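You operate a simulated robot arm through the tools that you are given. There is no shell and no other tool.

You are at the controls of a simulated robot arm. One attempt, no reset.

TASK
Leak-test the plug named on the test card at the card's pressure, then turn the dial to zero.
Fine: leave the plug latched in the tester.

It is judged by the outcome, as a careful person would: the job done as asked, and still so three seconds after it is handed in. It fails if anything else is knocked over, pushed out of place, dropped, spilled or broken.

THE ROBOT
A 7-joint arm with a two-finger parallel gripper, fixed in place. Base frame: the origin is on the floor under the middle of its stand, x ahead of it, y to its left, z up; the work surface is at about z = 900. Readings come in mm, rad, newtons and seconds.
With the tool pointing down near the work surface it reaches from about 320 to 740 mm from the base axis. Its first joint turns from -2.496 to 2.496 rad. Payload 3 kg.
The tool frame sits at the grasp point between the pads (the TCP): z along the fingers, y along the line on which they close. The tips reach 30 mm beyond it. Largest opening 94 mm; finger width 28, thickness 10; the body of the gripper, 50 by 96 mm, starts 55 mm behind the TCP.
Orientation is that of the tool frame in the base frame, as a unit quaternion [w, x, y, z]. With the fingers straight down and closing along the base's y, the tool's x points along the base's -x, its y along +y and its z along -z.

THE INTERFACE
- The arm moves only by the tool move_arm. Its argument "steps" is a list of rows, each a list of 3 entries, a list of its own where there are three numbers: the gripper command, from -1 (shut) to 1 (fully open), values between in proportion, then the shift along the tool's x, y, z in units of 50 mm (1.0 is 50 mm), then the turn, a rotation vector about the tool's x, y, z in units of 6 degrees (1.0 is 6 degrees). In form: [[fingers, [dx, dy, dz], [rx, ry, rz]], ...]. A call has 1 to 20 rows; each row shifts and turns the commanded pose from where the row before left it, along the tool's axes as they then stand. A call with a number of a shift or a turn outside -1 to 1 is refused whole. Rows are played at 5 a second. More than 50 mm and 0.15 rad between two rows, or a gripper value outside its range, and nothing of the call is played. A pose out of reach is approached as far as the arm can. The call stops where the force on the tool passes 90 N (or 10 N more than at its start, if that is more) or the arm is blocked; 0.2 s more then pass. The fingers move at their own pace (about 45 mm/s each) and stop on an object; they squeeze with about 35 N. The grip force told is the motor's: it shows also when the fingers shut on nothing. Time passes only in rows, and 0.2 s behind the last, so rows that do not move let the fingers close. The reply holds the time, the measured pose of the TCP, the force on the tool along the base axes, the opening and the grip force, in the units named above and with some noise, with the torque about the TCP (base axes, N m) and any sound that the robot's microphone picked up.
- Cameras (640 x 400 px; columns grow to the right, rows downward): "scene" is fixed at [399.9, 501.4, 1506.3]; the picture's right is [-0.89, -0.46, 0.00], its down [-0.31, 0.59, -0.74] and it looks along [0.34, -0.66, -0.67] (base axes); focal length 319 px, centre (320, 200). "wrist" rides on the gripper at [76, 14, -102] in the tool frame; the picture's right is [-0.18, 0.98, 0.00], its down [-0.75, -0.14, -0.64] and it looks along [-0.63, -0.12, 0.77] (tool axes); focal length 243 px, centre (320, 200). There is no depth. A picture from a camera that has moved, and an enlarged one, comes with that camera's place and axes in the base frame and with its lens.
- camera(camera): a new picture of that camera. No time passes.
- move_column(by): moves the trunk up (or, below 0, down) by that many mm; the arm rides with it, the base frame stays. It gives what a move gives, with no picture.
- enlarge(camera, box): a new picture of the part [left, top, right, bottom] of that camera's present view, enlarged. No time passes.
- hand_in(): hands the job in; it is judged then, once.

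Places have to be worked out from the pictures, the camera data and where the tool is seen. Open the gripper and draw the arm clear of the work before you hand the job in, unless the task says otherwise.

The tools are called after ">>>" as a command line: name --argument value ..., lists and objects as JSON in quotes. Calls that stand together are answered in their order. move_arm: Moves the arm, as the interface text tells. Its arguments: {"type":"object","properties":{"steps":{"type":"array"}},"required":["steps"]} The other tools are called the same way: move_column (by) moves the trunk up or down; camera (camera) takes a picture; enlarge (camera, box) takes an enlarged picture of a part of a camera's view; hand_in () hands the job in.

At the start:

```text
t: 0.0
ee_pos: [565.5, 60.4, 1248.8]
tool_rot: [-0.001, 0.0, 1.0, 0.0]
wrist_force: [-0.3, -0.1, -0.2]
torque: [0.0, -0.01, -0.01]
grip_width: 94.2
gripper_force: 0.0
trunk travel left (down, up): [-300.0, 90.0]
```

scene: 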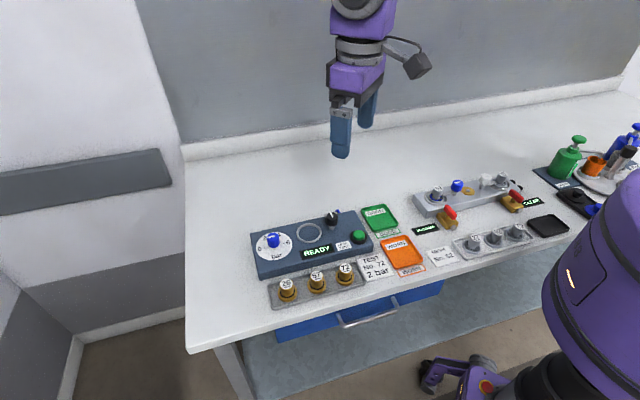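
wrist: 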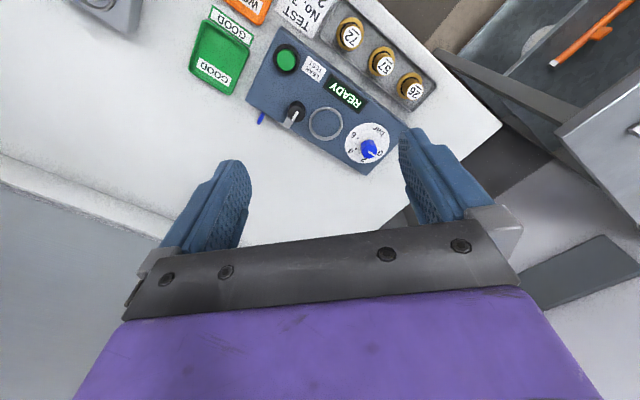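

I see a tester with a dial, a socket, a latch lever, a green button and three numbered plugs. I enlarge the relevant parts to read the card and the dial.

>>> enlarge --camera "scene" --box '[240, 190, 400, 310]'

>>> enlarge --camera "scene" --box '[340, 160, 560, 290]'

>>> enlarge --camera "wrist" --box '[240, 0, 450, 180]'

```text
3.33 times, centred on (320, 250) of scene
camera zoom: at [399.9, 501.4, 1506.3], right [-0.89, -0.46, 0.0], down [-0.31, 0.59, -0.74], along [0.34, -0.66, -0.67], focal length 1064 px, centre (320, 33)
```

zoom: 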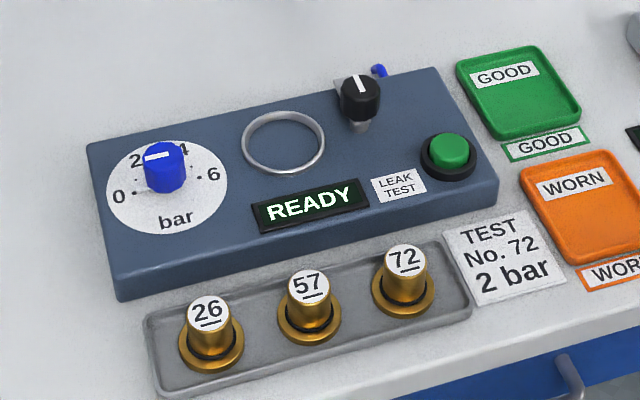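

```text
2.91 times, centred on (450, 225) of scene
camera zoom: at [399.9, 501.4, 1506.3], right [-0.89, -0.46, 0.0], down [-0.31, 0.59, -0.74], along [0.34, -0.66, -0.67], focal length 928 px, centre (-58, 127)
```

zoom: 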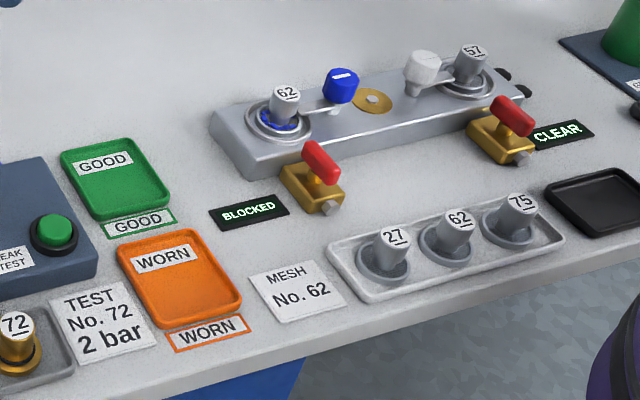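

```text
2.22 times, centred on (345, 90) of wrist
camera zoom: at [489.8, 73.9, 1351.5], right [0.18, 0.98, 0.0], down [0.75, -0.14, 0.64], along [0.63, -0.12, -0.77], focal length 539 px, centre (264, 444)
```

zoom: 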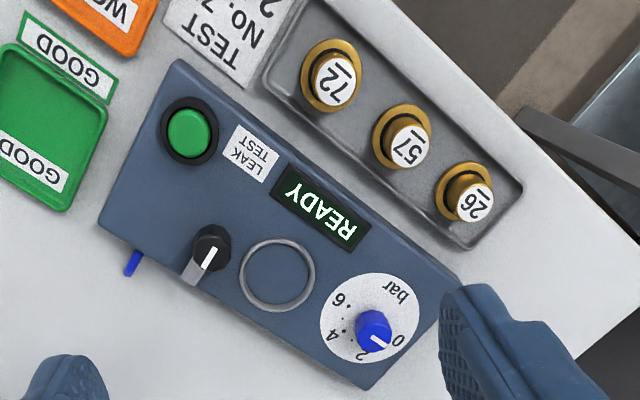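

The card says: test plug No. 72 at 2 bar. From both views I place plug 72 near (540,111), the socket near (662,52,930), the black knob near (620,9,960), the green button near (550,10,940) and the blue dial near (714,122,950). The tester is yawed about 44°. I move in for a closer look at the tester before touching anything.

>>> move_arm --steps '[[1, [0.45, -0.05, 0.75], [0, 0, 0]], [1, [0.45, -0.05, 0.75], [0, 0, 0]], [1, [0.45, -0.05, 0.75], [0, 0, 0]], [1, [0.45, -0.05, 0.75], [0, 0, 0]], [1, [0, 0, 0], [0, 0, 0]]]'

>>> camera --camera "wrist"

>>> camera --camera "scene"

```text
t: 1.2
ee_pos: [473.7, 52.2, 1100.3]
tool_rot: [0.001, -0.001, 1.0, -0.001]
wrist_force: [0.5, -0.1, 0.5]
torque: [0.04, -0.01, 0.01]
grip_width: 94.0
gripper_force: 0.0
trunk travel left (down, up): [-300.0, 90.0]
```

```text
taken
camera wrist: at [397.3, 66.1, 1202.0], right [0.18, 0.98, 0.0], down [0.75, -0.14, 0.64], along [0.63, -0.12, -0.77], focal length 243 px, centre (320, 200)
```

wrist: 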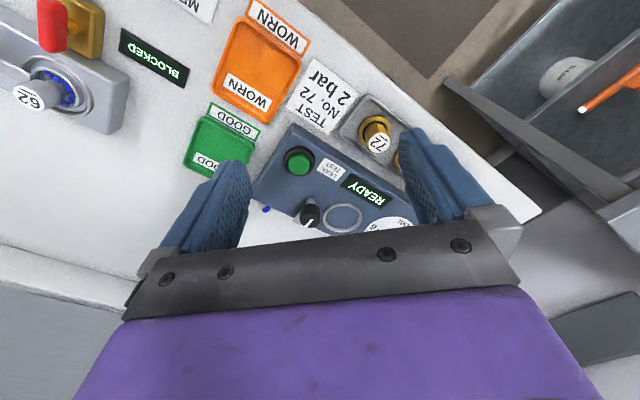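

```text
taken
```

scene: 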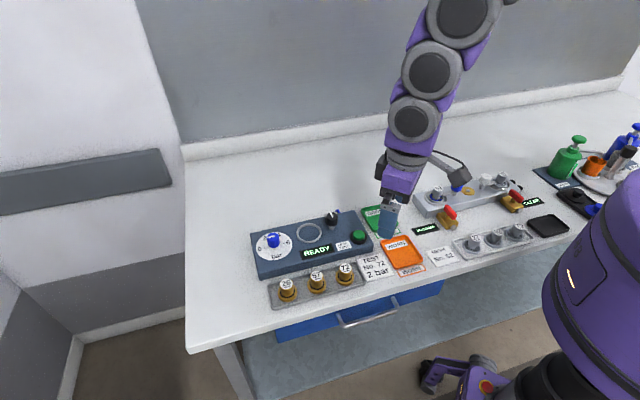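

The view is best for things directly under the TCP (picture's upper half). I move over the socket/latch area for a close view.

>>> move_arm --steps '[[1, [-0.76, -0.03, 0.1], [0, 0, 0]], [1, [-0.76, -0.03, 0.1], [0, 0, 0]], [1, [-0.76, -0.03, 0.1], [0, 0, 0]], [1, [-0.76, -0.03, 0.1], [0, 0, 0]], [1, [0, 0, 0], [0, 0, 0]]]'

>>> camera --camera "wrist"

>>> enlarge --camera "wrist" --box '[200, 0, 440, 150]'

```text
t: 2.4
ee_pos: [625.5, 44.5, 1082.6]
tool_rot: [0.0, 0.0, 1.0, 0.0]
wrist_force: [0.1, 0.2, -0.6]
torque: [0.01, 0.01, 0.02]
grip_width: 94.1
gripper_force: 0.0
trunk travel left (down, up): [-300.0, 90.0]
```

```text
taken
camera wrist: at [549.7, 58.1, 1184.7], right [0.18, 0.98, 0.0], down [0.75, -0.14, 0.64], along [0.63, -0.12, -0.77], focal length 243 px, centre (320, 200)
```

wrist: 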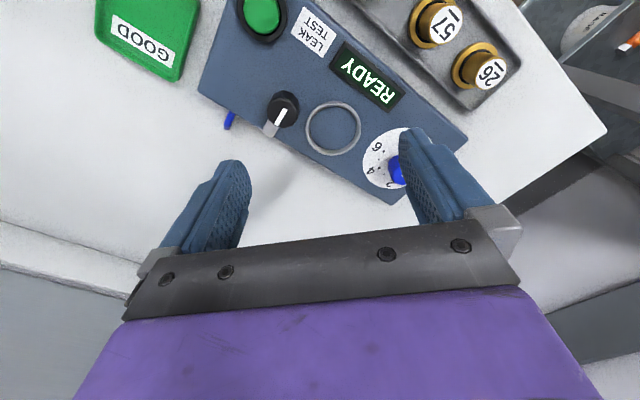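

```text
2.67 times, centred on (320, 75) of wrist
camera zoom: at [549.7, 58.1, 1184.7], right [0.18, 0.98, 0.0], down [0.75, -0.14, 0.64], along [0.63, -0.12, -0.77], focal length 647 px, centre (320, 533)
```

zoom: 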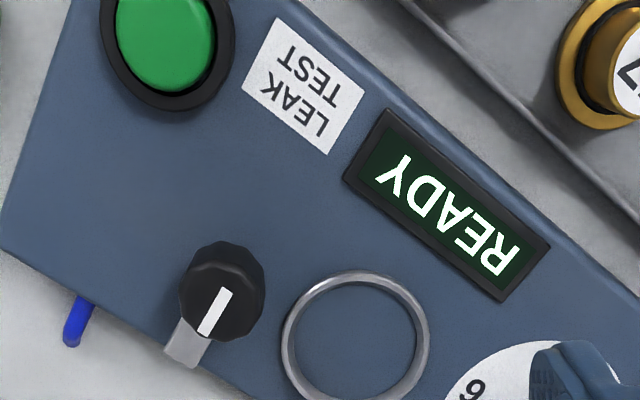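

The black latch knob's arm now points off to the rear, away from the socket ring; the ring is empty. Next I look at the dial closely.

>>> move_arm --steps '[[1, [-0.4, 0.5, 0], [0, 0, 0]], [1, [-0.4, 0.5, 0], [0, 0, 0]], [1, [-0.4, 0.5, 0], [0, 0, 0]], [1, [0, 0, 0], [0, 0, 0]]]'

>>> enlarge --camera "wrist" --box '[200, 0, 440, 150]'

>>> enlarge --camera "scene" --box '[250, 225, 306, 265]'

```text
t: 3.4
ee_pos: [685.1, 120.3, 1081.4]
tool_rot: [0.002, 0.0, 1.0, -0.001]
wrist_force: [0.7, 0.1, 0.1]
torque: [-0.01, 0.0, -0.02]
grip_width: 94.0
gripper_force: 0.1
trunk travel left (down, up): [-300.0, 90.0]
```

```text
2.67 times, centred on (320, 75) of wrist
camera zoom: at [609.8, 134.4, 1182.9], right [0.18, 0.98, 0.0], down [0.75, -0.14, 0.64], along [0.63, -0.12, -0.77], focal length 647 px, centre (320, 533)
```

zoom: 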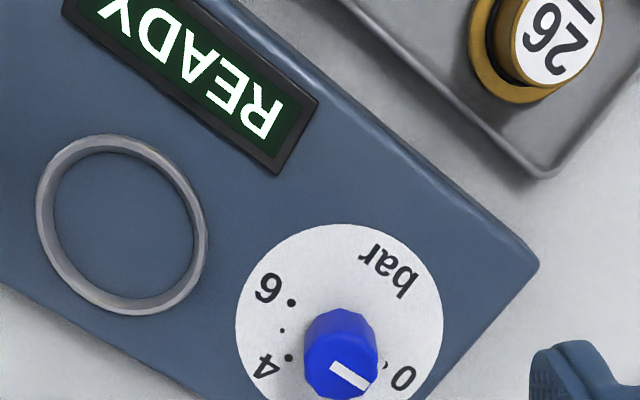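

```text
10.00 times, centred on (278, 245) of scene
camera zoom: at [399.9, 501.4, 1506.3], right [-0.89, -0.46, 0.0], down [-0.31, 0.59, -0.74], along [0.34, -0.66, -0.67], focal length 3192 px, centre (740, -250)
```

zoom: 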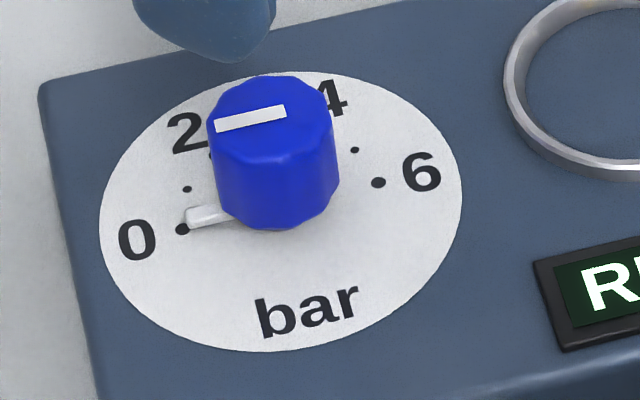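

The dial pointer sits at 0; its scale runs clockwise seen from above, about 30° per bar (0 along the tester's length, away from the button). Now I look at plug 72 close up, turning the gripper 45° counter-clockwise on the way (tool z turn negative).

>>> move_arm --steps '[[1, [0.6, 0, 0], [0, 0, 0]], [1, [0.6, 0, 0], [0, 0, 0]], [1, [0.6, 0, 0], [0, 0, 0]], [1, [0.6, 0, 0], [0, 0, 0]], [1, [0.6, -0.1, 0], [0, 0, 0]], [1, [0, 0, 0], [0, 0, -1]], [1, [0, 0, 0], [0, 0, -1]], [1, [0, 0, 0], [0, 0, -1]], [1, [0, 0, 0], [0, 0, -1]], [1, [0, 0, 0], [0, 0, -1]], [1, [0, 0, 0], [0, 0, -1]], [1, [0, 0, 0], [0, 0, -1]], [1, [0, 0, 0], [0, 0, -0.5]], [1, [0, 0, 0], [0, 0, 0]]]'

>>> camera --camera "wrist"

>>> enlarge --camera "wrist" --box '[200, 0, 440, 150]'

>>> enlarge --camera "scene" --box '[320, 250, 376, 290]'

```text
t: 6.4
ee_pos: [537.5, 113.6, 1079.5]
tool_rot: [0.0, -0.383, 0.924, 0.0]
wrist_force: [0.5, -0.9, 0.0]
torque: [-0.01, 0.01, 0.02]
grip_width: 94.1
gripper_force: 0.1
trunk travel left (down, up): [-300.0, 90.0]
```

```text
taken
camera wrist: at [471.8, 70.0, 1182.3], right [-0.57, 0.82, 0.0], down [0.63, 0.43, 0.64], along [0.53, 0.36, -0.77], focal length 243 px, centre (320, 200)
```

wrist: 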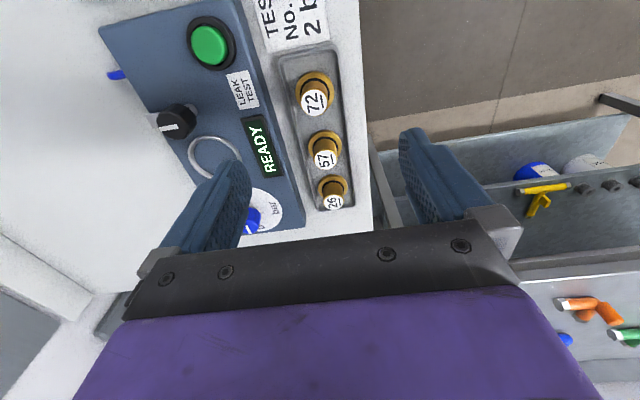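

```text
2.67 times, centred on (320, 75) of wrist
camera zoom: at [471.8, 70.0, 1182.3], right [-0.57, 0.82, 0.0], down [0.63, 0.43, 0.64], along [0.53, 0.36, -0.77], focal length 647 px, centre (320, 533)
```

zoom: 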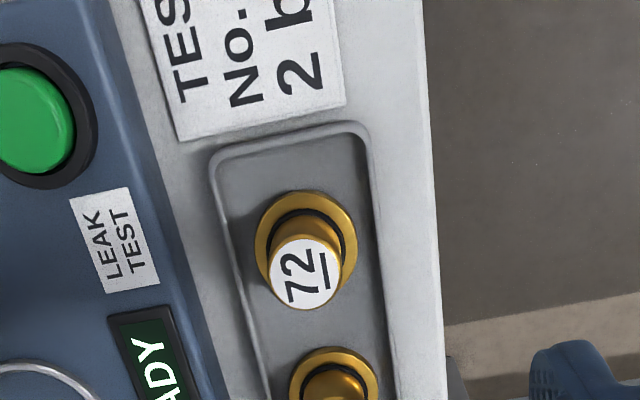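

```text
10.00 times, centred on (348, 270) of scene
camera zoom: at [399.9, 501.4, 1506.3], right [-0.89, -0.46, 0.0], down [-0.31, 0.59, -0.74], along [0.34, -0.66, -0.67], focal length 3192 px, centre (40, -500)
```

zoom: 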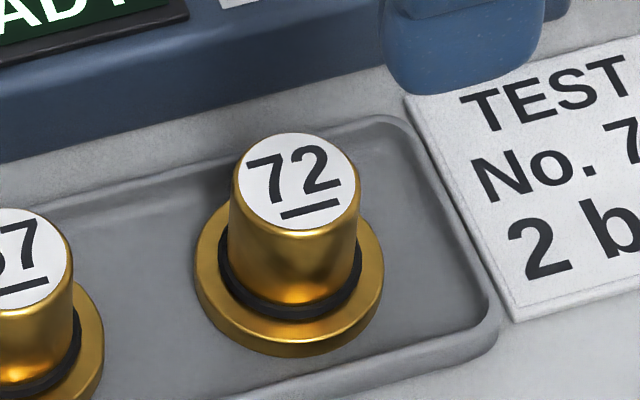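

Plug 72 is a ~28 mm brass cylinder on a ~43 mm flange, standing in the tray. I enlarge the latch and the socket from the current views to understand how the latch works.

>>> enlarge --camera "scene" --box '[292, 200, 348, 240]'

>>> enlarge --camera "wrist" --box '[90, 50, 290, 190]'

>>> enlarge --camera "scene" --box '[420, 165, 525, 240]'

```text
10.00 times, centred on (320, 220) of scene
camera zoom: at [399.9, 501.4, 1506.3], right [-0.89, -0.46, 0.0], down [-0.31, 0.59, -0.74], along [0.34, -0.66, -0.67], focal length 3192 px, centre (320, 0)
```

zoom: 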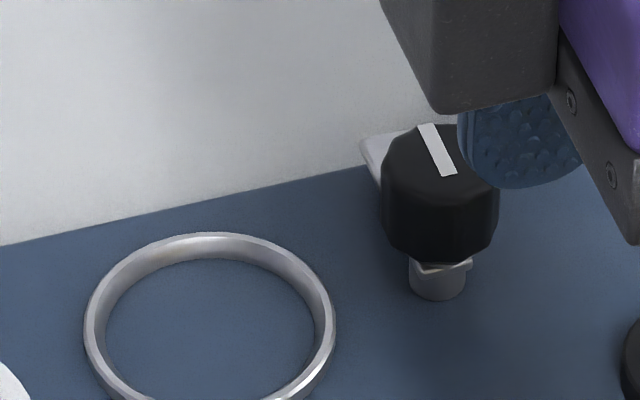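

```text
2.86 times, centred on (190, 120) of wrist
camera zoom: at [471.8, 70.0, 1182.3], right [-0.57, 0.82, 0.0], down [0.63, 0.43, 0.64], along [0.53, 0.36, -0.77], focal length 693 px, centre (691, 429)
```

zoom: 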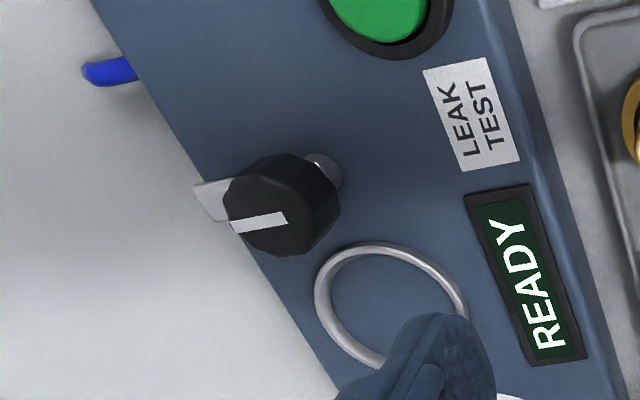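

```text
5.33 times, centred on (472, 202) of scene
camera zoom: at [399.9, 501.4, 1506.3], right [-0.89, -0.46, 0.0], down [-0.31, 0.59, -0.74], along [0.34, -0.66, -0.67], focal length 1702 px, centre (-493, 187)
```

zoom: 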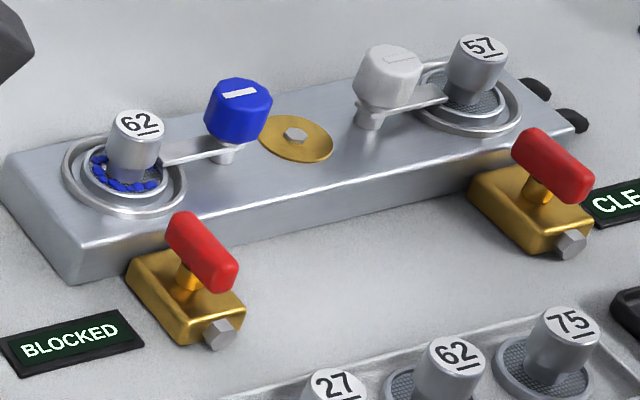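

The latch arm swings with the black knob; latched, it should point at the socket and lie over the plug's flange (as in the neighbouring rig). I close the fingers to about 50 mm, centre over plug 72 at about (539.5, 109), and lower to z≈1000 to check alignment.

>>> move_arm --steps '[[0.064, [0.037, -0.093, 0], [0, 0, 0]], [0.064, [0, 0, 0.4], [0, 0, 0]], [0.064, [0, 0, 0.4], [0, 0, 0]], [0.064, [0, 0, 0.4], [0, 0, 0]], [0.064, [0, 0, 0.4], [0, 0, 0]], [0.064, [0, 0, 0], [0, 0, 0]]]'

>>> camera --camera "wrist"

>>> enlarge --camera "scene" --box '[292, 220, 404, 300]'

```text
t: 7.8
ee_pos: [538.0, 109.8, 1000.5]
tool_rot: [0.0, -0.382, 0.924, -0.001]
wrist_force: [0.1, -0.4, 0.6]
torque: [0.02, 0.0, -0.01]
grip_width: 50.3
gripper_force: 0.1
trunk travel left (down, up): [-300.0, 90.0]
```

```text
taken
camera wrist: at [474.9, 65.6, 1102.8], right [-0.57, 0.82, 0.0], down [0.63, 0.43, 0.64], along [0.53, 0.36, -0.77], focal length 243 px, centre (320, 200)
```

wrist: 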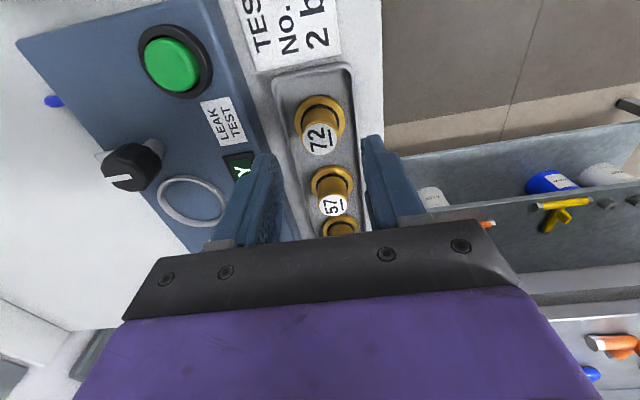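

```text
5.00 times, centred on (348, 260) of scene
camera zoom: at [399.9, 501.4, 1506.3], right [-0.89, -0.46, 0.0], down [-0.31, 0.59, -0.74], along [0.34, -0.66, -0.67], focal length 1596 px, centre (180, -100)
```

zoom: 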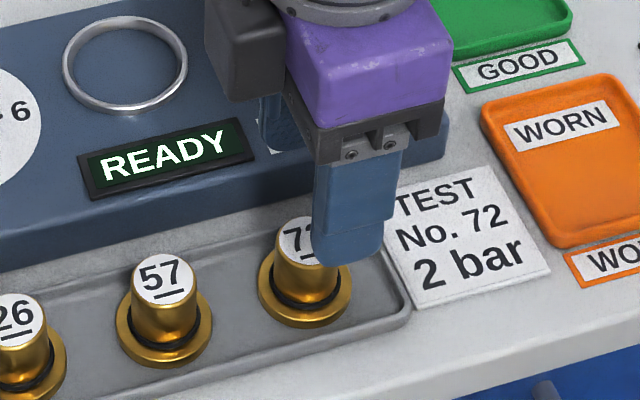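

Plug 72 lies centred between the fingers. I lower to z≈945 (tips just above the flange) and close.

>>> move_arm --steps '[[0.064, [-0.02, -0.02, 0.3], [0, 0, 0]], [0.064, [0, 0, 0.3], [0, 0, 0]], [0.064, [0, 0, 0.3], [0, 0, 0]], [0.064, [0, 0, 0.21], [0, 0, 0]], [0.064, [0, 0, 0], [0, 0, 0]], [-1, [0, 0, 0], [0, 0, 0]], [-1, [0, 0, 0], [0, 0, 0]], [-1, [0, 0, 0], [0, 0, 0]], [-1, [0, 0, 0], [0, 0, 0]], [-1, [0, 0, 0], [0, 0, 0]]]'

>>> camera --camera "wrist"

>>> enlarge --camera "scene" --box '[292, 220, 404, 300]'

```text
t: 10.0
ee_pos: [539.5, 108.3, 944.9]
tool_rot: [0.0, -0.383, 0.924, -0.001]
wrist_force: [-0.6, 0.9, 0.3]
torque: [0.05, 0.03, -0.03]
grip_width: 27.1
gripper_force: 35.4
trunk travel left (down, up): [-300.0, 90.0]
```

```text
taken
camera wrist: at [476.1, 65.0, 1046.7], right [-0.57, 0.82, 0.0], down [0.63, 0.43, 0.64], along [0.53, 0.36, -0.77], focal length 243 px, centre (320, 200)
```

wrist: 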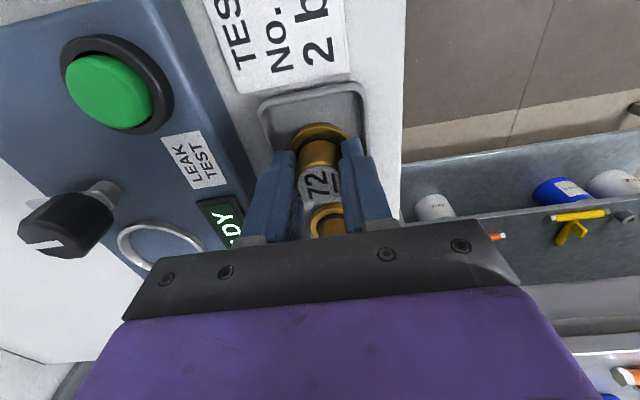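

```text
5.00 times, centred on (348, 260) of scene
camera zoom: at [399.9, 501.4, 1506.3], right [-0.89, -0.46, 0.0], down [-0.31, 0.59, -0.74], along [0.34, -0.66, -0.67], focal length 1596 px, centre (180, -100)
```

zoom: 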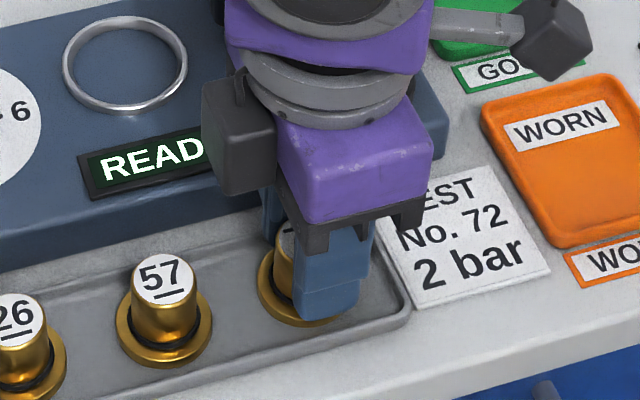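

The plug is gripped (27 mm wide, 35 N). I lift it 70 mm and carry it over the socket at about (661, 52).

>>> move_arm --steps '[[-1, [0, 0, -0.2], [0, 0, 0]], [-1, [0, 0, -0.4], [0, 0, 0]], [-1, [0, 0, -0.4], [0, 0, 0]], [-1, [0, 0, -0.4], [0, 0, 0]], [-1, [-0.13, -0.36, 0], [0, 0, 0]], [-1, [-0.13, -0.36, 0], [0, 0, 0]], [-1, [-0.13, -0.36, 0], [0, 0, 0]], [-1, [-0.13, -0.36, 0], [0, 0, 0]], [-1, [-0.13, -0.36, 0], [0, 0, 0]], [-1, [-0.13, -0.36, 0], [0, 0, 0]], [-1, [-0.14, -0.35, 0], [0, 0, 0]], [-1, [0, 0, 0], [0, 0, 0]]]'

>>> camera --camera "wrist"

>>> enlarge --camera "wrist" --box '[220, 80, 420, 220]'

>>> enlarge --camera "scene" --box '[250, 180, 362, 260]'

```text
t: 12.6
ee_pos: [658.8, 53.2, 1014.3]
tool_rot: [-0.001, -0.382, 0.924, 0.0]
wrist_force: [0.6, -0.1, -1.9]
torque: [0.0, -0.01, 0.01]
grip_width: 26.8
gripper_force: 34.7
trunk travel left (down, up): [-300.0, 90.0]
```

```text
taken
camera wrist: at [595.2, 9.1, 1116.9], right [-0.57, 0.82, 0.0], down [0.63, 0.43, 0.64], along [0.53, 0.36, -0.77], focal length 243 px, centre (320, 200)
```

wrist: 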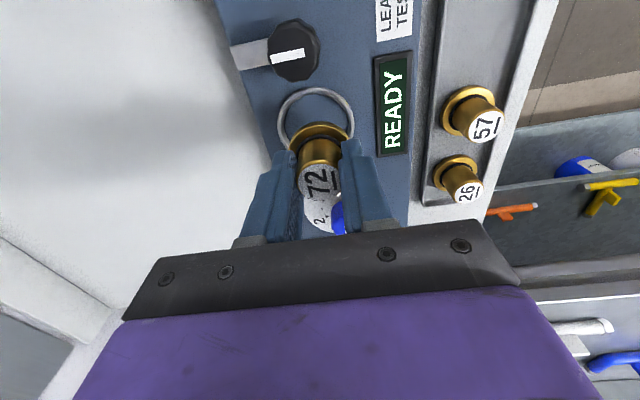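

```text
2.86 times, centred on (320, 150) of wrist
camera zoom: at [595.2, 9.1, 1116.9], right [-0.57, 0.82, 0.0], down [0.63, 0.43, 0.64], along [0.53, 0.36, -0.77], focal length 693 px, centre (320, 343)
```

zoom: 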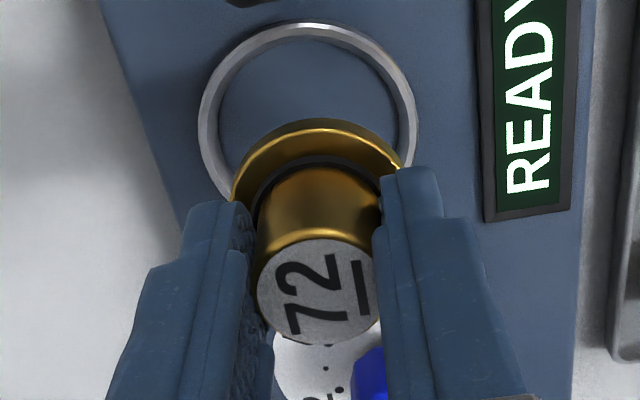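

```text
5.00 times, centred on (306, 220) of scene
camera zoom: at [399.9, 501.4, 1506.3], right [-0.89, -0.46, 0.0], down [-0.31, 0.59, -0.74], along [0.34, -0.66, -0.67], focal length 1596 px, centre (390, 100)
```

zoom: 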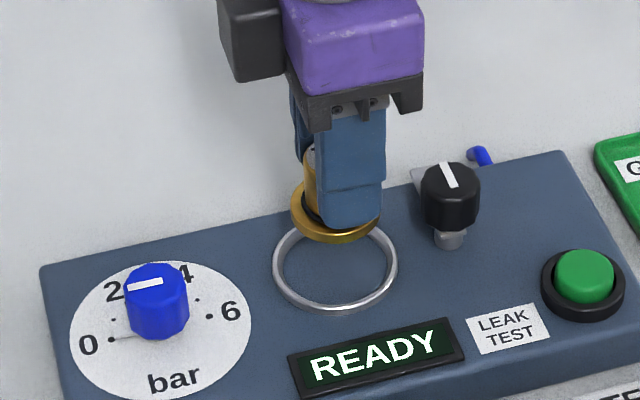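

The ring's centre works out at about (661.5, 51), so I shift about 3 mm along the closing axis, then lower to leave the plug just above the ring and check again.

>>> move_arm --steps '[[-1, [-0.01, -0.066, 0], [0, 0, 0]], [-1, [0, 0, 0.2], [0, 0, 0]], [-1, [0, 0, 0.2], [0, 0, 0]], [-1, [0, 0, 0.2], [0, 0, 0]], [-1, [0, 0, 0], [0, 0, 0]]]'

>>> enlarge --camera "wrist" --box '[220, 80, 420, 220]'

>>> enlarge --camera "scene" --box '[278, 200, 348, 250]'

```text
t: 13.8
ee_pos: [663.8, 50.8, 984.7]
tool_rot: [0.0, -0.383, 0.924, -0.001]
wrist_force: [-0.3, 0.3, -2.7]
torque: [-0.01, 0.02, 0.0]
grip_width: 26.8
gripper_force: 35.3
trunk travel left (down, up): [-300.0, 90.0]
```

```text
2.86 times, centred on (320, 150) of wrist
camera zoom: at [599.6, 6.8, 1087.1], right [-0.57, 0.82, 0.0], down [0.63, 0.43, 0.64], along [0.53, 0.36, -0.77], focal length 693 px, centre (320, 343)
```

zoom: 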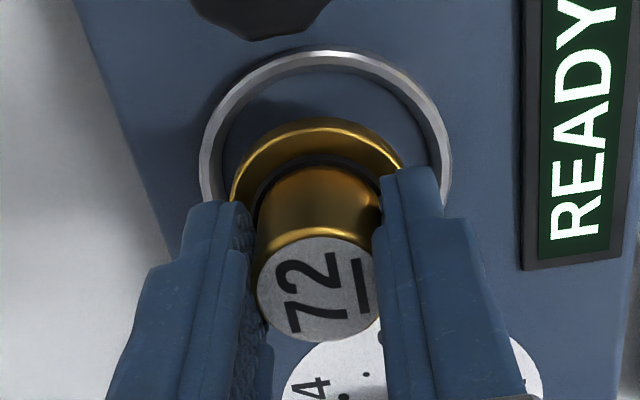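

```text
8.00 times, centred on (313, 225) of scene
camera zoom: at [399.9, 501.4, 1506.3], right [-0.89, -0.46, 0.0], down [-0.31, 0.59, -0.74], along [0.34, -0.66, -0.67], focal length 2553 px, centre (376, 0)
```

zoom: 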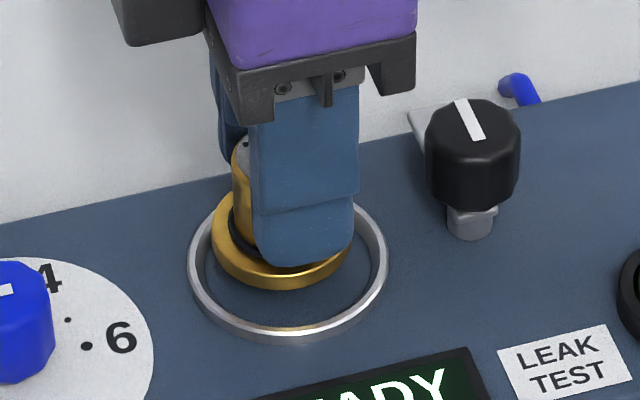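

The plug hangs nearly concentric with the ring; I correct about 1–1.5 mm and lower in small steps, watching the force.

>>> move_arm --steps '[[-1, [0.03, 0.02, 0], [0, 0, 0]], [-1, [0, 0, 0], [0, 0, 0]], [-1, [0, 0, 0.06], [0, 0, 0]], [-1, [0, 0, 0.06], [0, 0, 0]], [-1, [0, 0, 0.04], [0, 0, 0]], [-1, [0, 0, 0], [0, 0, 0]]]'

>>> enlarge --camera "wrist" --box '[220, 80, 420, 220]'

>>> enlarge --camera "scene" --box '[278, 200, 348, 250]'

```text
t: 15.2
ee_pos: [662.3, 50.6, 975.9]
tool_rot: [0.0, -0.383, 0.924, 0.0]
wrist_force: [-0.5, -0.3, -1.1]
torque: [0.0, -0.01, 0.01]
grip_width: 26.9
gripper_force: 35.1
trunk travel left (down, up): [-300.0, 90.0]
```

```text
2.86 times, centred on (320, 150) of wrist
camera zoom: at [598.2, 6.5, 1078.7], right [-0.57, 0.82, 0.0], down [0.63, 0.43, 0.64], along [0.53, 0.36, -0.77], focal length 693 px, centre (320, 343)
```

zoom: 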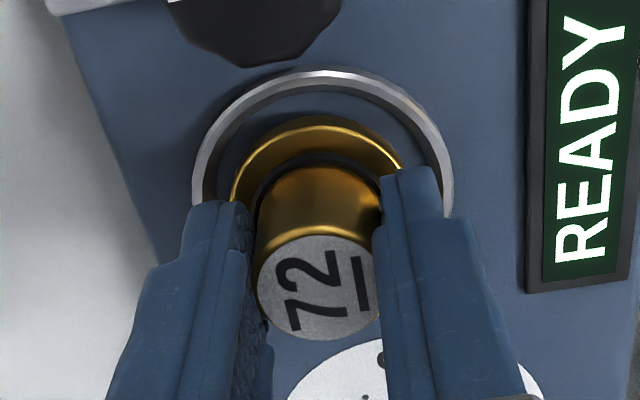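

```text
8.00 times, centred on (313, 225) of scene
camera zoom: at [399.9, 501.4, 1506.3], right [-0.89, -0.46, 0.0], down [-0.31, 0.59, -0.74], along [0.34, -0.66, -0.67], focal length 2553 px, centre (376, 0)
```

zoom: 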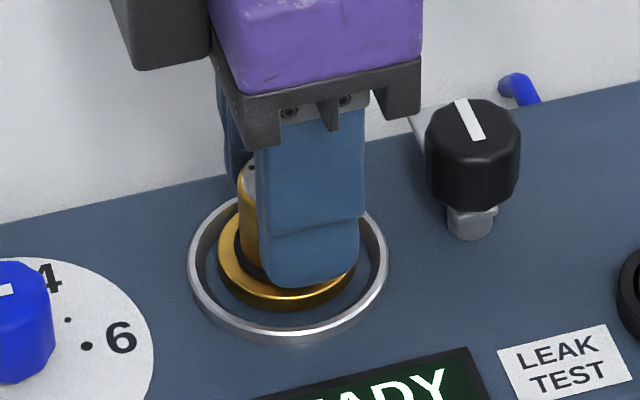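

Plug and ring are concentric in both views. I keep lowering in 1.5–2 mm steps until the force shows contact.

>>> move_arm --steps '[[-1, [0, 0, 0.03], [0, 0, 0]], [-1, [0, 0, 0.03], [0, 0, 0]], [-1, [0, 0, 0], [0, 0, 0]]]'

```text
t: 16.0
ee_pos: [661.0, 49.7, 974.2]
tool_rot: [0.001, -0.383, 0.924, 0.0]
wrist_force: [0.7, 1.1, 8.8]
torque: [0.11, 0.17, 0.02]
grip_width: 27.2
gripper_force: 35.0
trunk travel left (down, up): [-300.0, 90.0]
```

Contact is felt (about 9 N upward) at TCP z≈974, which fits the plug bottom on the socket floor. I check the seat before releasing.

>>> enlarge --camera "scene" --box '[278, 200, 348, 250]'

>>> enlarge --camera "wrist" --box '[220, 80, 420, 220]'

```text
8.00 times, centred on (313, 225) of scene
camera zoom: at [399.9, 501.4, 1506.3], right [-0.89, -0.46, 0.0], down [-0.31, 0.59, -0.74], along [0.34, -0.66, -0.67], focal length 2553 px, centre (376, 0)
```

zoom: 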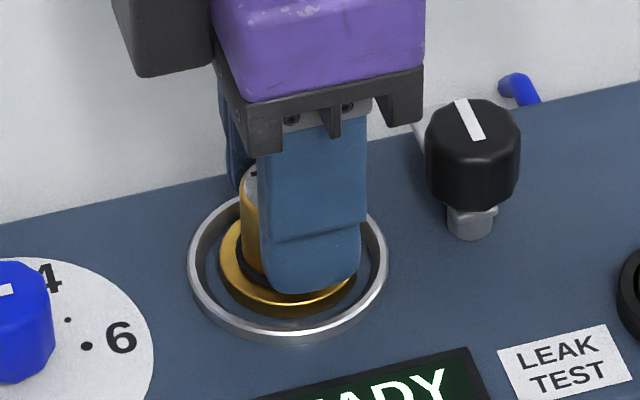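

```text
2.86 times, centred on (320, 150) of wrist
camera zoom: at [597.5, 6.5, 1076.2], right [-0.57, 0.82, 0.0], down [0.63, 0.43, 0.64], along [0.53, 0.36, -0.77], focal length 693 px, centre (320, 343)
```

zoom: 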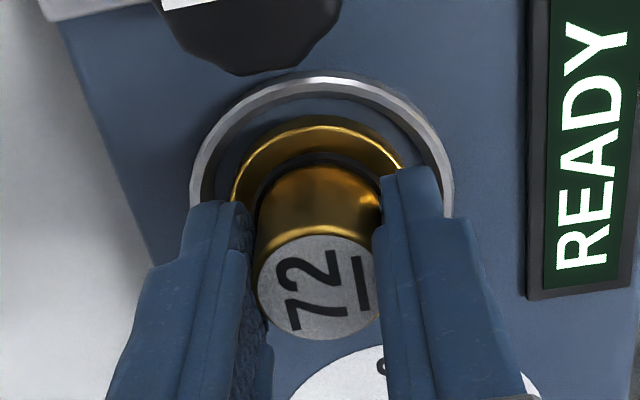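

The flange sits inside the ring on the floor. I open gently and rise.

>>> move_arm --steps '[[-0.25, [0, 0, 0], [0, 0, 0]], [-0.1, [0, 0, 0], [0, 0, 0]], [0.064, [0, 0, 0], [0, 0, 0]], [0.064, [0, 0, 0], [0, 0, 0]], [0.064, [0, 0, -0.2], [0, 0, 0]], [0.064, [0, 0, -0.4], [0, 0, 0]], [0.064, [0, 0, -0.5], [0, 0, 0]], [0.064, [0, 0, -0.5], [0, 0, 0]], [0.064, [0, 0, 0], [0, 0, 0]]]'

>>> enlarge --camera "scene" --box '[250, 195, 362, 275]'

>>> camera --camera "wrist"

>>> enlarge --camera "wrist" --box '[200, 0, 440, 150]'

```text
t: 18.0
ee_pos: [662.2, 48.8, 1055.1]
tool_rot: [0.001, -0.383, 0.924, -0.001]
wrist_force: [0.3, 0.5, 0.6]
torque: [-0.04, -0.01, 0.01]
grip_width: 50.2
gripper_force: 0.0
trunk travel left (down, up): [-300.0, 90.0]
```

```text
5.00 times, centred on (306, 235) of scene
camera zoom: at [399.9, 501.4, 1506.3], right [-0.89, -0.46, 0.0], down [-0.31, 0.59, -0.74], along [0.34, -0.66, -0.67], focal length 1596 px, centre (390, 25)
```

zoom: 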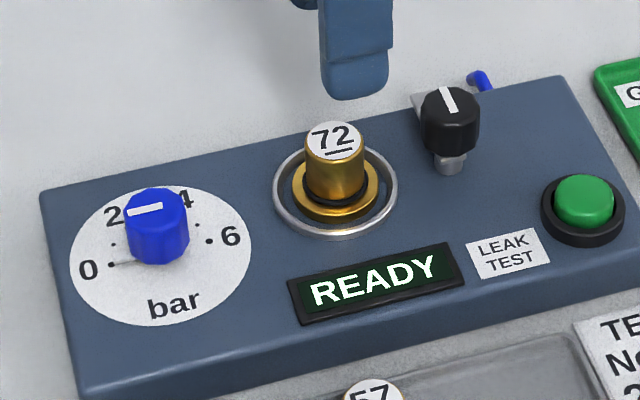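

```text
taken
camera wrist: at [597.8, 5.2, 1156.9], right [-0.57, 0.82, 0.0], down [0.63, 0.43, 0.64], along [0.53, 0.36, -0.77], focal length 243 px, centre (320, 200)
```

wrist: 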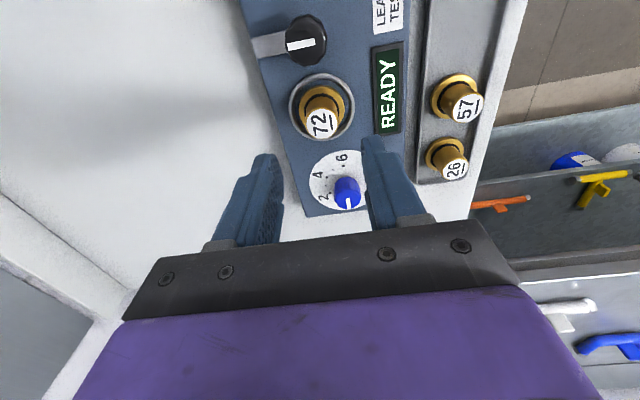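

```text
2.67 times, centred on (320, 75) of wrist
camera zoom: at [597.8, 5.2, 1156.9], right [-0.57, 0.82, 0.0], down [0.63, 0.43, 0.64], along [0.53, 0.36, -0.77], focal length 647 px, centre (320, 533)
```

zoom: 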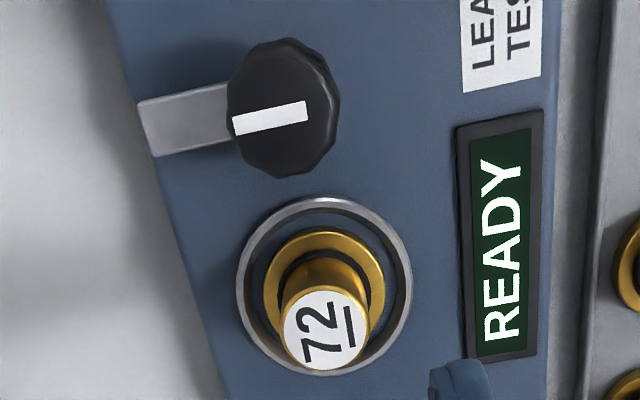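

Plug 72 stands centred in the socket. The latch arm points square to the tester's length (−45°), the knob axis is near (621, 10), and the arm needs a quarter turn counter-clockwise to lie over the flange. I move above the knob and turn the gripper to close along the tester's length, so that the fingers straddle the arm.

>>> move_arm --steps '[[0.064, [0.38, 0.01, 0], [0, 0, 0]], [0.064, [0.37, 0.01, 0], [0, 0, 0]], [0.064, [0.37, 0, 0], [0, 0, 0]], [0.064, [0, 0, 0], [0, 0, 1]], [0.064, [0, 0, 0], [0, 0, 1]], [0.064, [0, 0, 0], [0, 0, 1]], [0.064, [0, 0, 0], [0, 0, 1]], [0.064, [0, 0, 0], [0, 0, 1]], [0.064, [0, 0, 0], [0, 0, 1]], [0.064, [0, 0, 0], [0, 0, 1]], [0.064, [0, 0, 0], [0, 0, 1]], [0.064, [0, 0, 0], [0, 0, 1]], [0.064, [0, 0, 0], [0, 0, 1]], [0.064, [0, 0, 0], [0, 0, 1]], [0.064, [0, 0, 0], [0, 0, 1]], [0.064, [0, 0, 0], [0, 0, 1]], [0.064, [0, 0, 0], [0, 0, 1]], [0.064, [0, 0, 0], [0, 0, 1]], [0.064, [0, 0, 0], [0, 0, 0]]]'

>>> camera --camera "wrist"

>>> enlarge --camera "wrist" --box '[220, 60, 420, 200]'

>>> enlarge --camera "scene" --box '[292, 195, 348, 235]'

```text
t: 22.0
ee_pos: [621.5, 11.0, 1055.1]
tool_rot: [0.0, 0.383, 0.924, 0.0]
wrist_force: [-0.2, 0.7, -0.3]
torque: [-0.02, -0.04, 0.01]
grip_width: 50.3
gripper_force: 0.2
trunk travel left (down, up): [-300.0, 90.0]
```

```text
taken
camera wrist: at [578.0, 75.0, 1156.1], right [0.83, 0.56, 0.0], down [0.43, -0.63, 0.64], along [0.36, -0.53, -0.77], focal length 243 px, centre (320, 200)
```

wrist: 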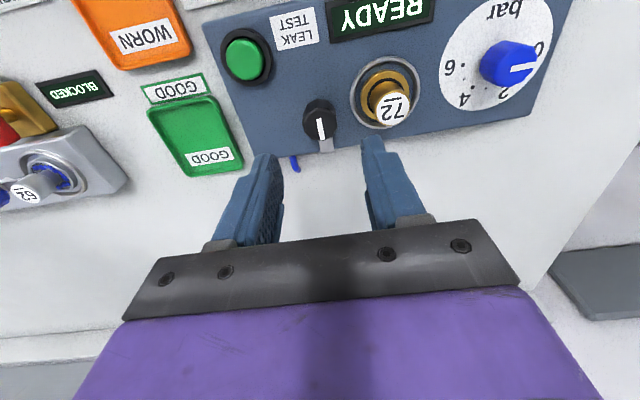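

```text
2.86 times, centred on (320, 130) of wrist
camera zoom: at [578.0, 75.0, 1156.1], right [0.83, 0.56, 0.0], down [0.43, -0.63, 0.64], along [0.36, -0.53, -0.77], focal length 693 px, centre (320, 400)
```

zoom: 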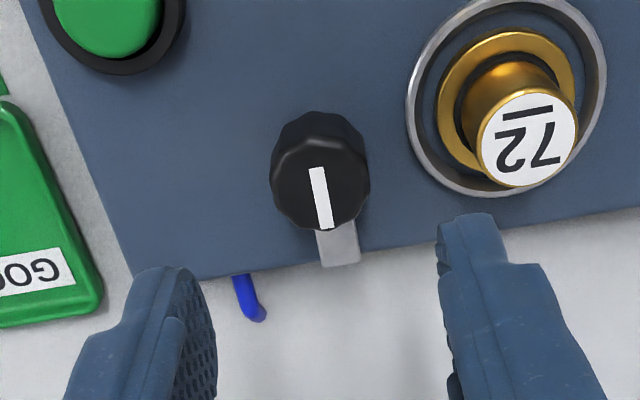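

```text
10.00 times, centred on (320, 215) of scene
camera zoom: at [399.9, 501.4, 1506.3], right [-0.89, -0.46, 0.0], down [-0.31, 0.59, -0.74], along [0.34, -0.66, -0.67], focal length 3192 px, centre (320, 50)
```

zoom: 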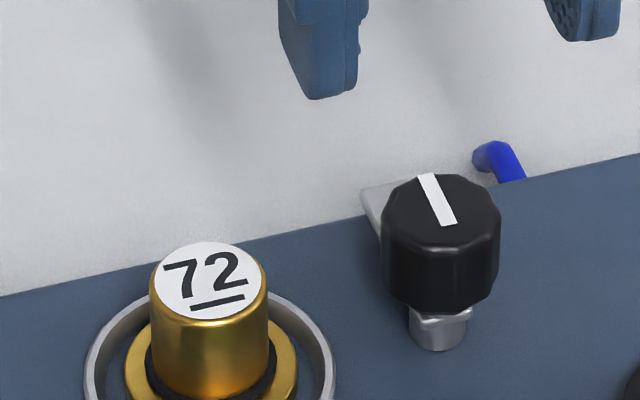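

The knob is centred under the gripper along the closing axis. I narrow the opening to about 42 mm and lower to just above the knob for a check.

>>> move_arm --steps '[[-0.106, [-0.02, 0, 0.3], [0, 0, 0]], [-0.106, [0, 0, 0.3], [0, 0, 0]], [-0.106, [0, 0, 0.3], [0, 0, 0]], [-0.106, [0, 0, 0.16], [0, 0, 0]], [-0.106, [0, 0, 0], [0, 0, 0]]]'

>>> enlarge --camera "wrist" --box '[220, 80, 420, 220]'

>>> enlarge --camera "scene" --box '[285, 180, 355, 230]'

```text
t: 23.2
ee_pos: [621.0, 10.2, 1001.1]
tool_rot: [0.0, 0.383, 0.924, -0.001]
wrist_force: [-0.2, -0.3, 0.7]
torque: [-0.02, -0.02, -0.01]
grip_width: 41.8
gripper_force: 0.0
trunk travel left (down, up): [-300.0, 90.0]
```

```text
2.86 times, centred on (320, 150) of wrist
camera zoom: at [577.5, 74.7, 1103.3], right [0.82, 0.57, 0.0], down [0.43, -0.63, 0.64], along [0.36, -0.53, -0.77], focal length 693 px, centre (320, 343)
```

zoom: 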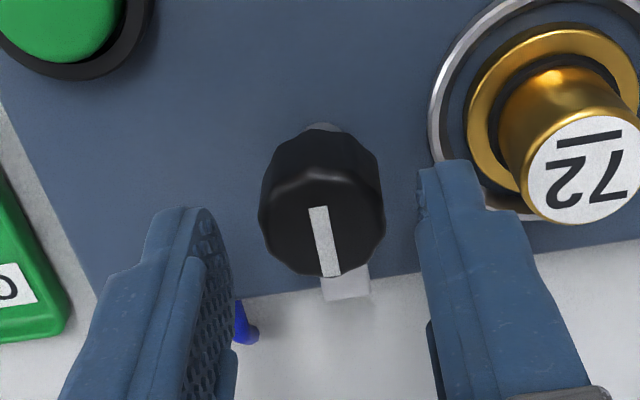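

```text
8.00 times, centred on (320, 205) of scene
camera zoom: at [399.9, 501.4, 1506.3], right [-0.89, -0.46, 0.0], down [-0.31, 0.59, -0.74], along [0.34, -0.66, -0.67], focal length 2553 px, centre (320, 160)
```

zoom: 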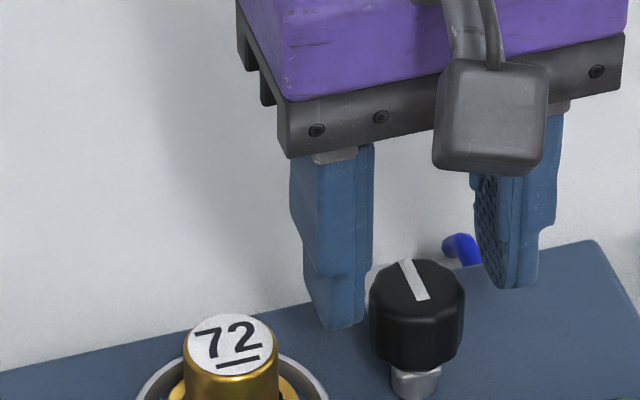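

Centred within a millimetre or two. I nudge along the finger width, lower so the tips reach about z=942, and close on the knob.

>>> move_arm --steps '[[-0.106, [-0.03, 0, 0.1], [0, 0, 0]], [-0.106, [0, 0, 0.2], [0, 0, 0]], [-0.106, [0, 0, 0.2], [0, 0, 0]], [-0.106, [0, 0, 0.08], [0, 0, 0]], [-0.106, [0, 0, 0], [0, 0, 0]], [-0.25, [0, 0, 0], [0, 0, 0]], [-1, [0, 0, 0], [0, 0, 0]], [-1, [0, 0, 0], [0, 0, 0]], [-1, [0, 0, 0], [0, 0, 0]]]'

>>> enlarge --camera "wrist" --box '[220, 80, 420, 220]'

>>> enlarge --camera "scene" --box '[285, 190, 355, 240]'

```text
t: 25.2
ee_pos: [622.5, 9.5, 972.7]
tool_rot: [0.0, 0.382, 0.924, 0.0]
wrist_force: [-0.7, -0.2, -0.6]
torque: [0.1, -0.35, -0.01]
grip_width: 27.6
gripper_force: 45.2
trunk travel left (down, up): [-300.0, 90.0]
```

```text
2.86 times, centred on (320, 150) of wrist
camera zoom: at [579.2, 73.6, 1074.3], right [0.82, 0.57, 0.0], down [0.43, -0.63, 0.64], along [0.36, -0.53, -0.77], focal length 693 px, centre (320, 343)
```

zoom: 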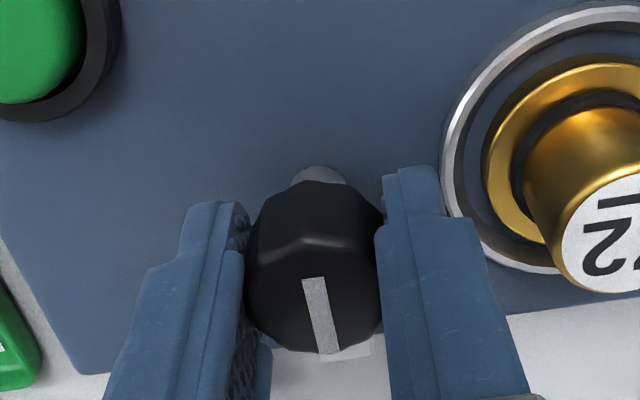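

```text
8.00 times, centred on (320, 215) of scene
camera zoom: at [399.9, 501.4, 1506.3], right [-0.89, -0.46, 0.0], down [-0.31, 0.59, -0.74], along [0.34, -0.66, -0.67], focal length 2553 px, centre (320, 80)
```

zoom: 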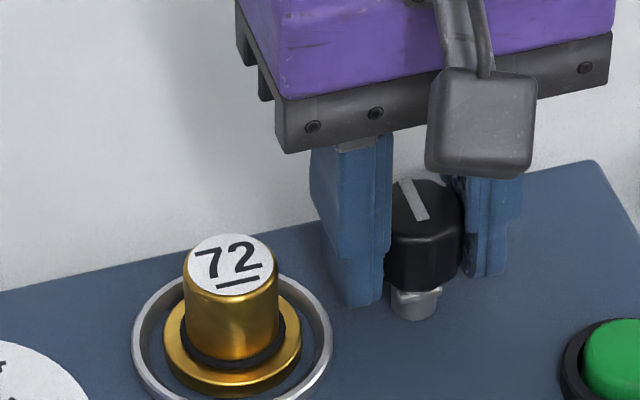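

Gripped on the knob (27.6 mm) with little side force. I turn it counter-clockwise 30° first, watching the torque and the arm.

>>> move_arm --steps '[[-1, [0, 0, 0], [0, 0, -0.5]], [-1, [0, 0, 0], [0, 0, -0.9]], [-1, [0, 0, 0], [0, 0, -0.9]], [-1, [0, 0, 0], [0, 0, -0.9]], [-1, [0, 0, 0], [0, 0, -0.9]], [-1, [0, 0, 0], [0, 0, -0.9]], [-1, [0, 0, 0], [0, 0, 0]]]'

>>> enlarge --camera "wrist" --box '[220, 80, 420, 220]'

>>> enlarge --camera "scene" --box '[285, 190, 355, 240]'

```text
t: 26.8
ee_pos: [622.0, 9.6, 972.0]
tool_rot: [0.0, 0.13, 0.992, -0.002]
wrist_force: [-1.5, 9.8, -4.9]
torque: [0.16, -1.33, 0.0]
grip_width: 27.7
gripper_force: 44.5
trunk travel left (down, up): [-300.0, 90.0]
```

```text
2.86 times, centred on (320, 150) of wrist
camera zoom: at [553.4, 43.7, 1074.3], right [0.43, 0.9, 0.0], down [0.69, -0.33, 0.64], along [0.58, -0.28, -0.77], focal length 693 px, centre (320, 343)
```

zoom: 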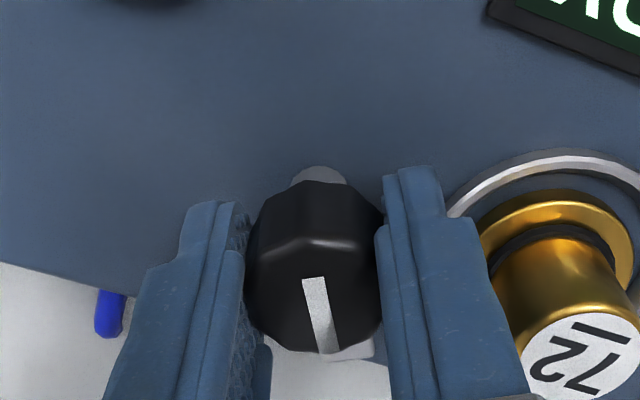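

```text
8.00 times, centred on (320, 215) of scene
camera zoom: at [399.9, 501.4, 1506.3], right [-0.89, -0.46, 0.0], down [-0.31, 0.59, -0.74], along [0.34, -0.66, -0.67], focal length 2553 px, centre (320, 80)
```

zoom: 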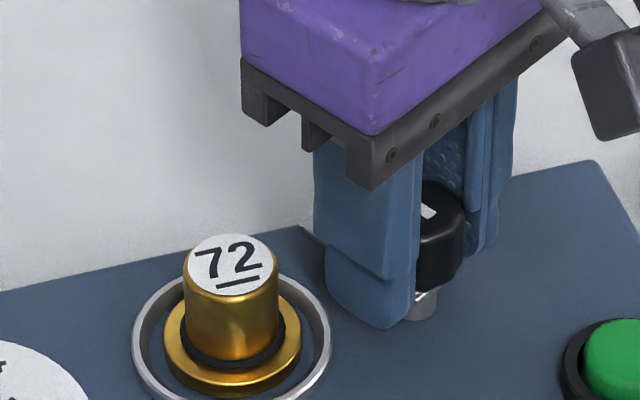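

The knob and arm follow the gripper. About 10 N of side force along +y shows a small axis offset (~1.2 mm), so I correct that and turn on another 30°.

>>> move_arm --steps '[[-1, [0, 0.022, 0], [0, 0, 0]], [-1, [0, 0, 0], [0, 0, -0.8]], [-1, [0, 0, 0], [0, 0, -0.8]], [-1, [0, 0, 0], [0, 0, -0.8]], [-1, [0, 0, 0], [0, 0, -0.8]], [-1, [0, 0, 0], [0, 0, -0.8]], [-1, [0, 0, 0], [0, 0, -0.8]], [-1, [0, 0, 0], [0, 0, 0]]]'

>>> enlarge --camera "wrist" --box '[220, 80, 420, 220]'

>>> enlarge --camera "scene" --box '[285, 190, 355, 240]'

```text
t: 28.6
ee_pos: [623.1, 10.4, 972.0]
tool_rot: [0.0, -0.121, 0.993, 0.0]
wrist_force: [-3.2, 6.6, 1.5]
torque: [0.19, 1.29, 0.0]
grip_width: 27.7
gripper_force: 45.1
trunk travel left (down, up): [-300.0, 90.0]
```

```text
2.86 times, centred on (320, 150) of wrist
camera zoom: at [546.0, 6.6, 1074.3], right [-0.06, 1.0, 0.0], down [0.77, 0.05, 0.64], along [0.64, 0.04, -0.77], focal length 693 px, centre (320, 343)
```

zoom: 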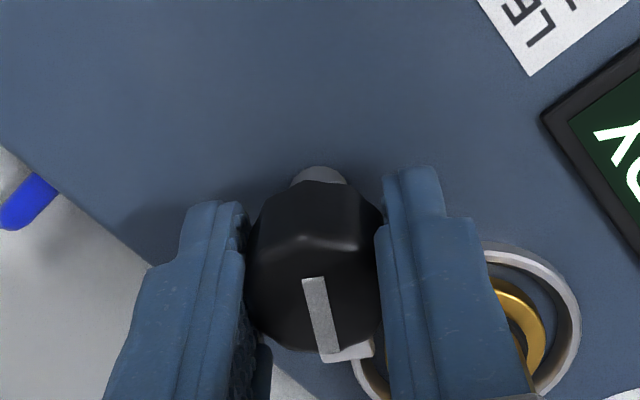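

```text
8.00 times, centred on (320, 215) of scene
camera zoom: at [399.9, 501.4, 1506.3], right [-0.89, -0.46, 0.0], down [-0.31, 0.59, -0.74], along [0.34, -0.66, -0.67], focal length 2553 px, centre (320, 80)
```

zoom: 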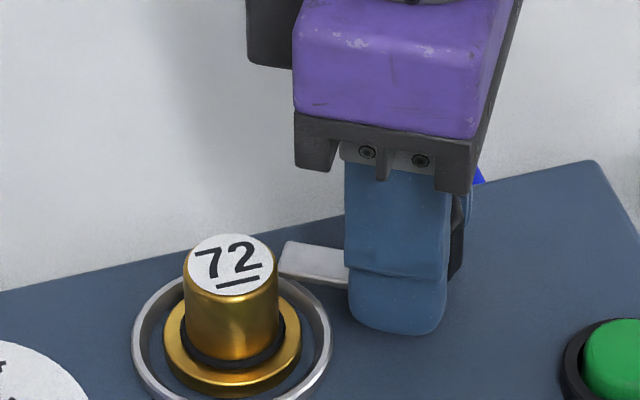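

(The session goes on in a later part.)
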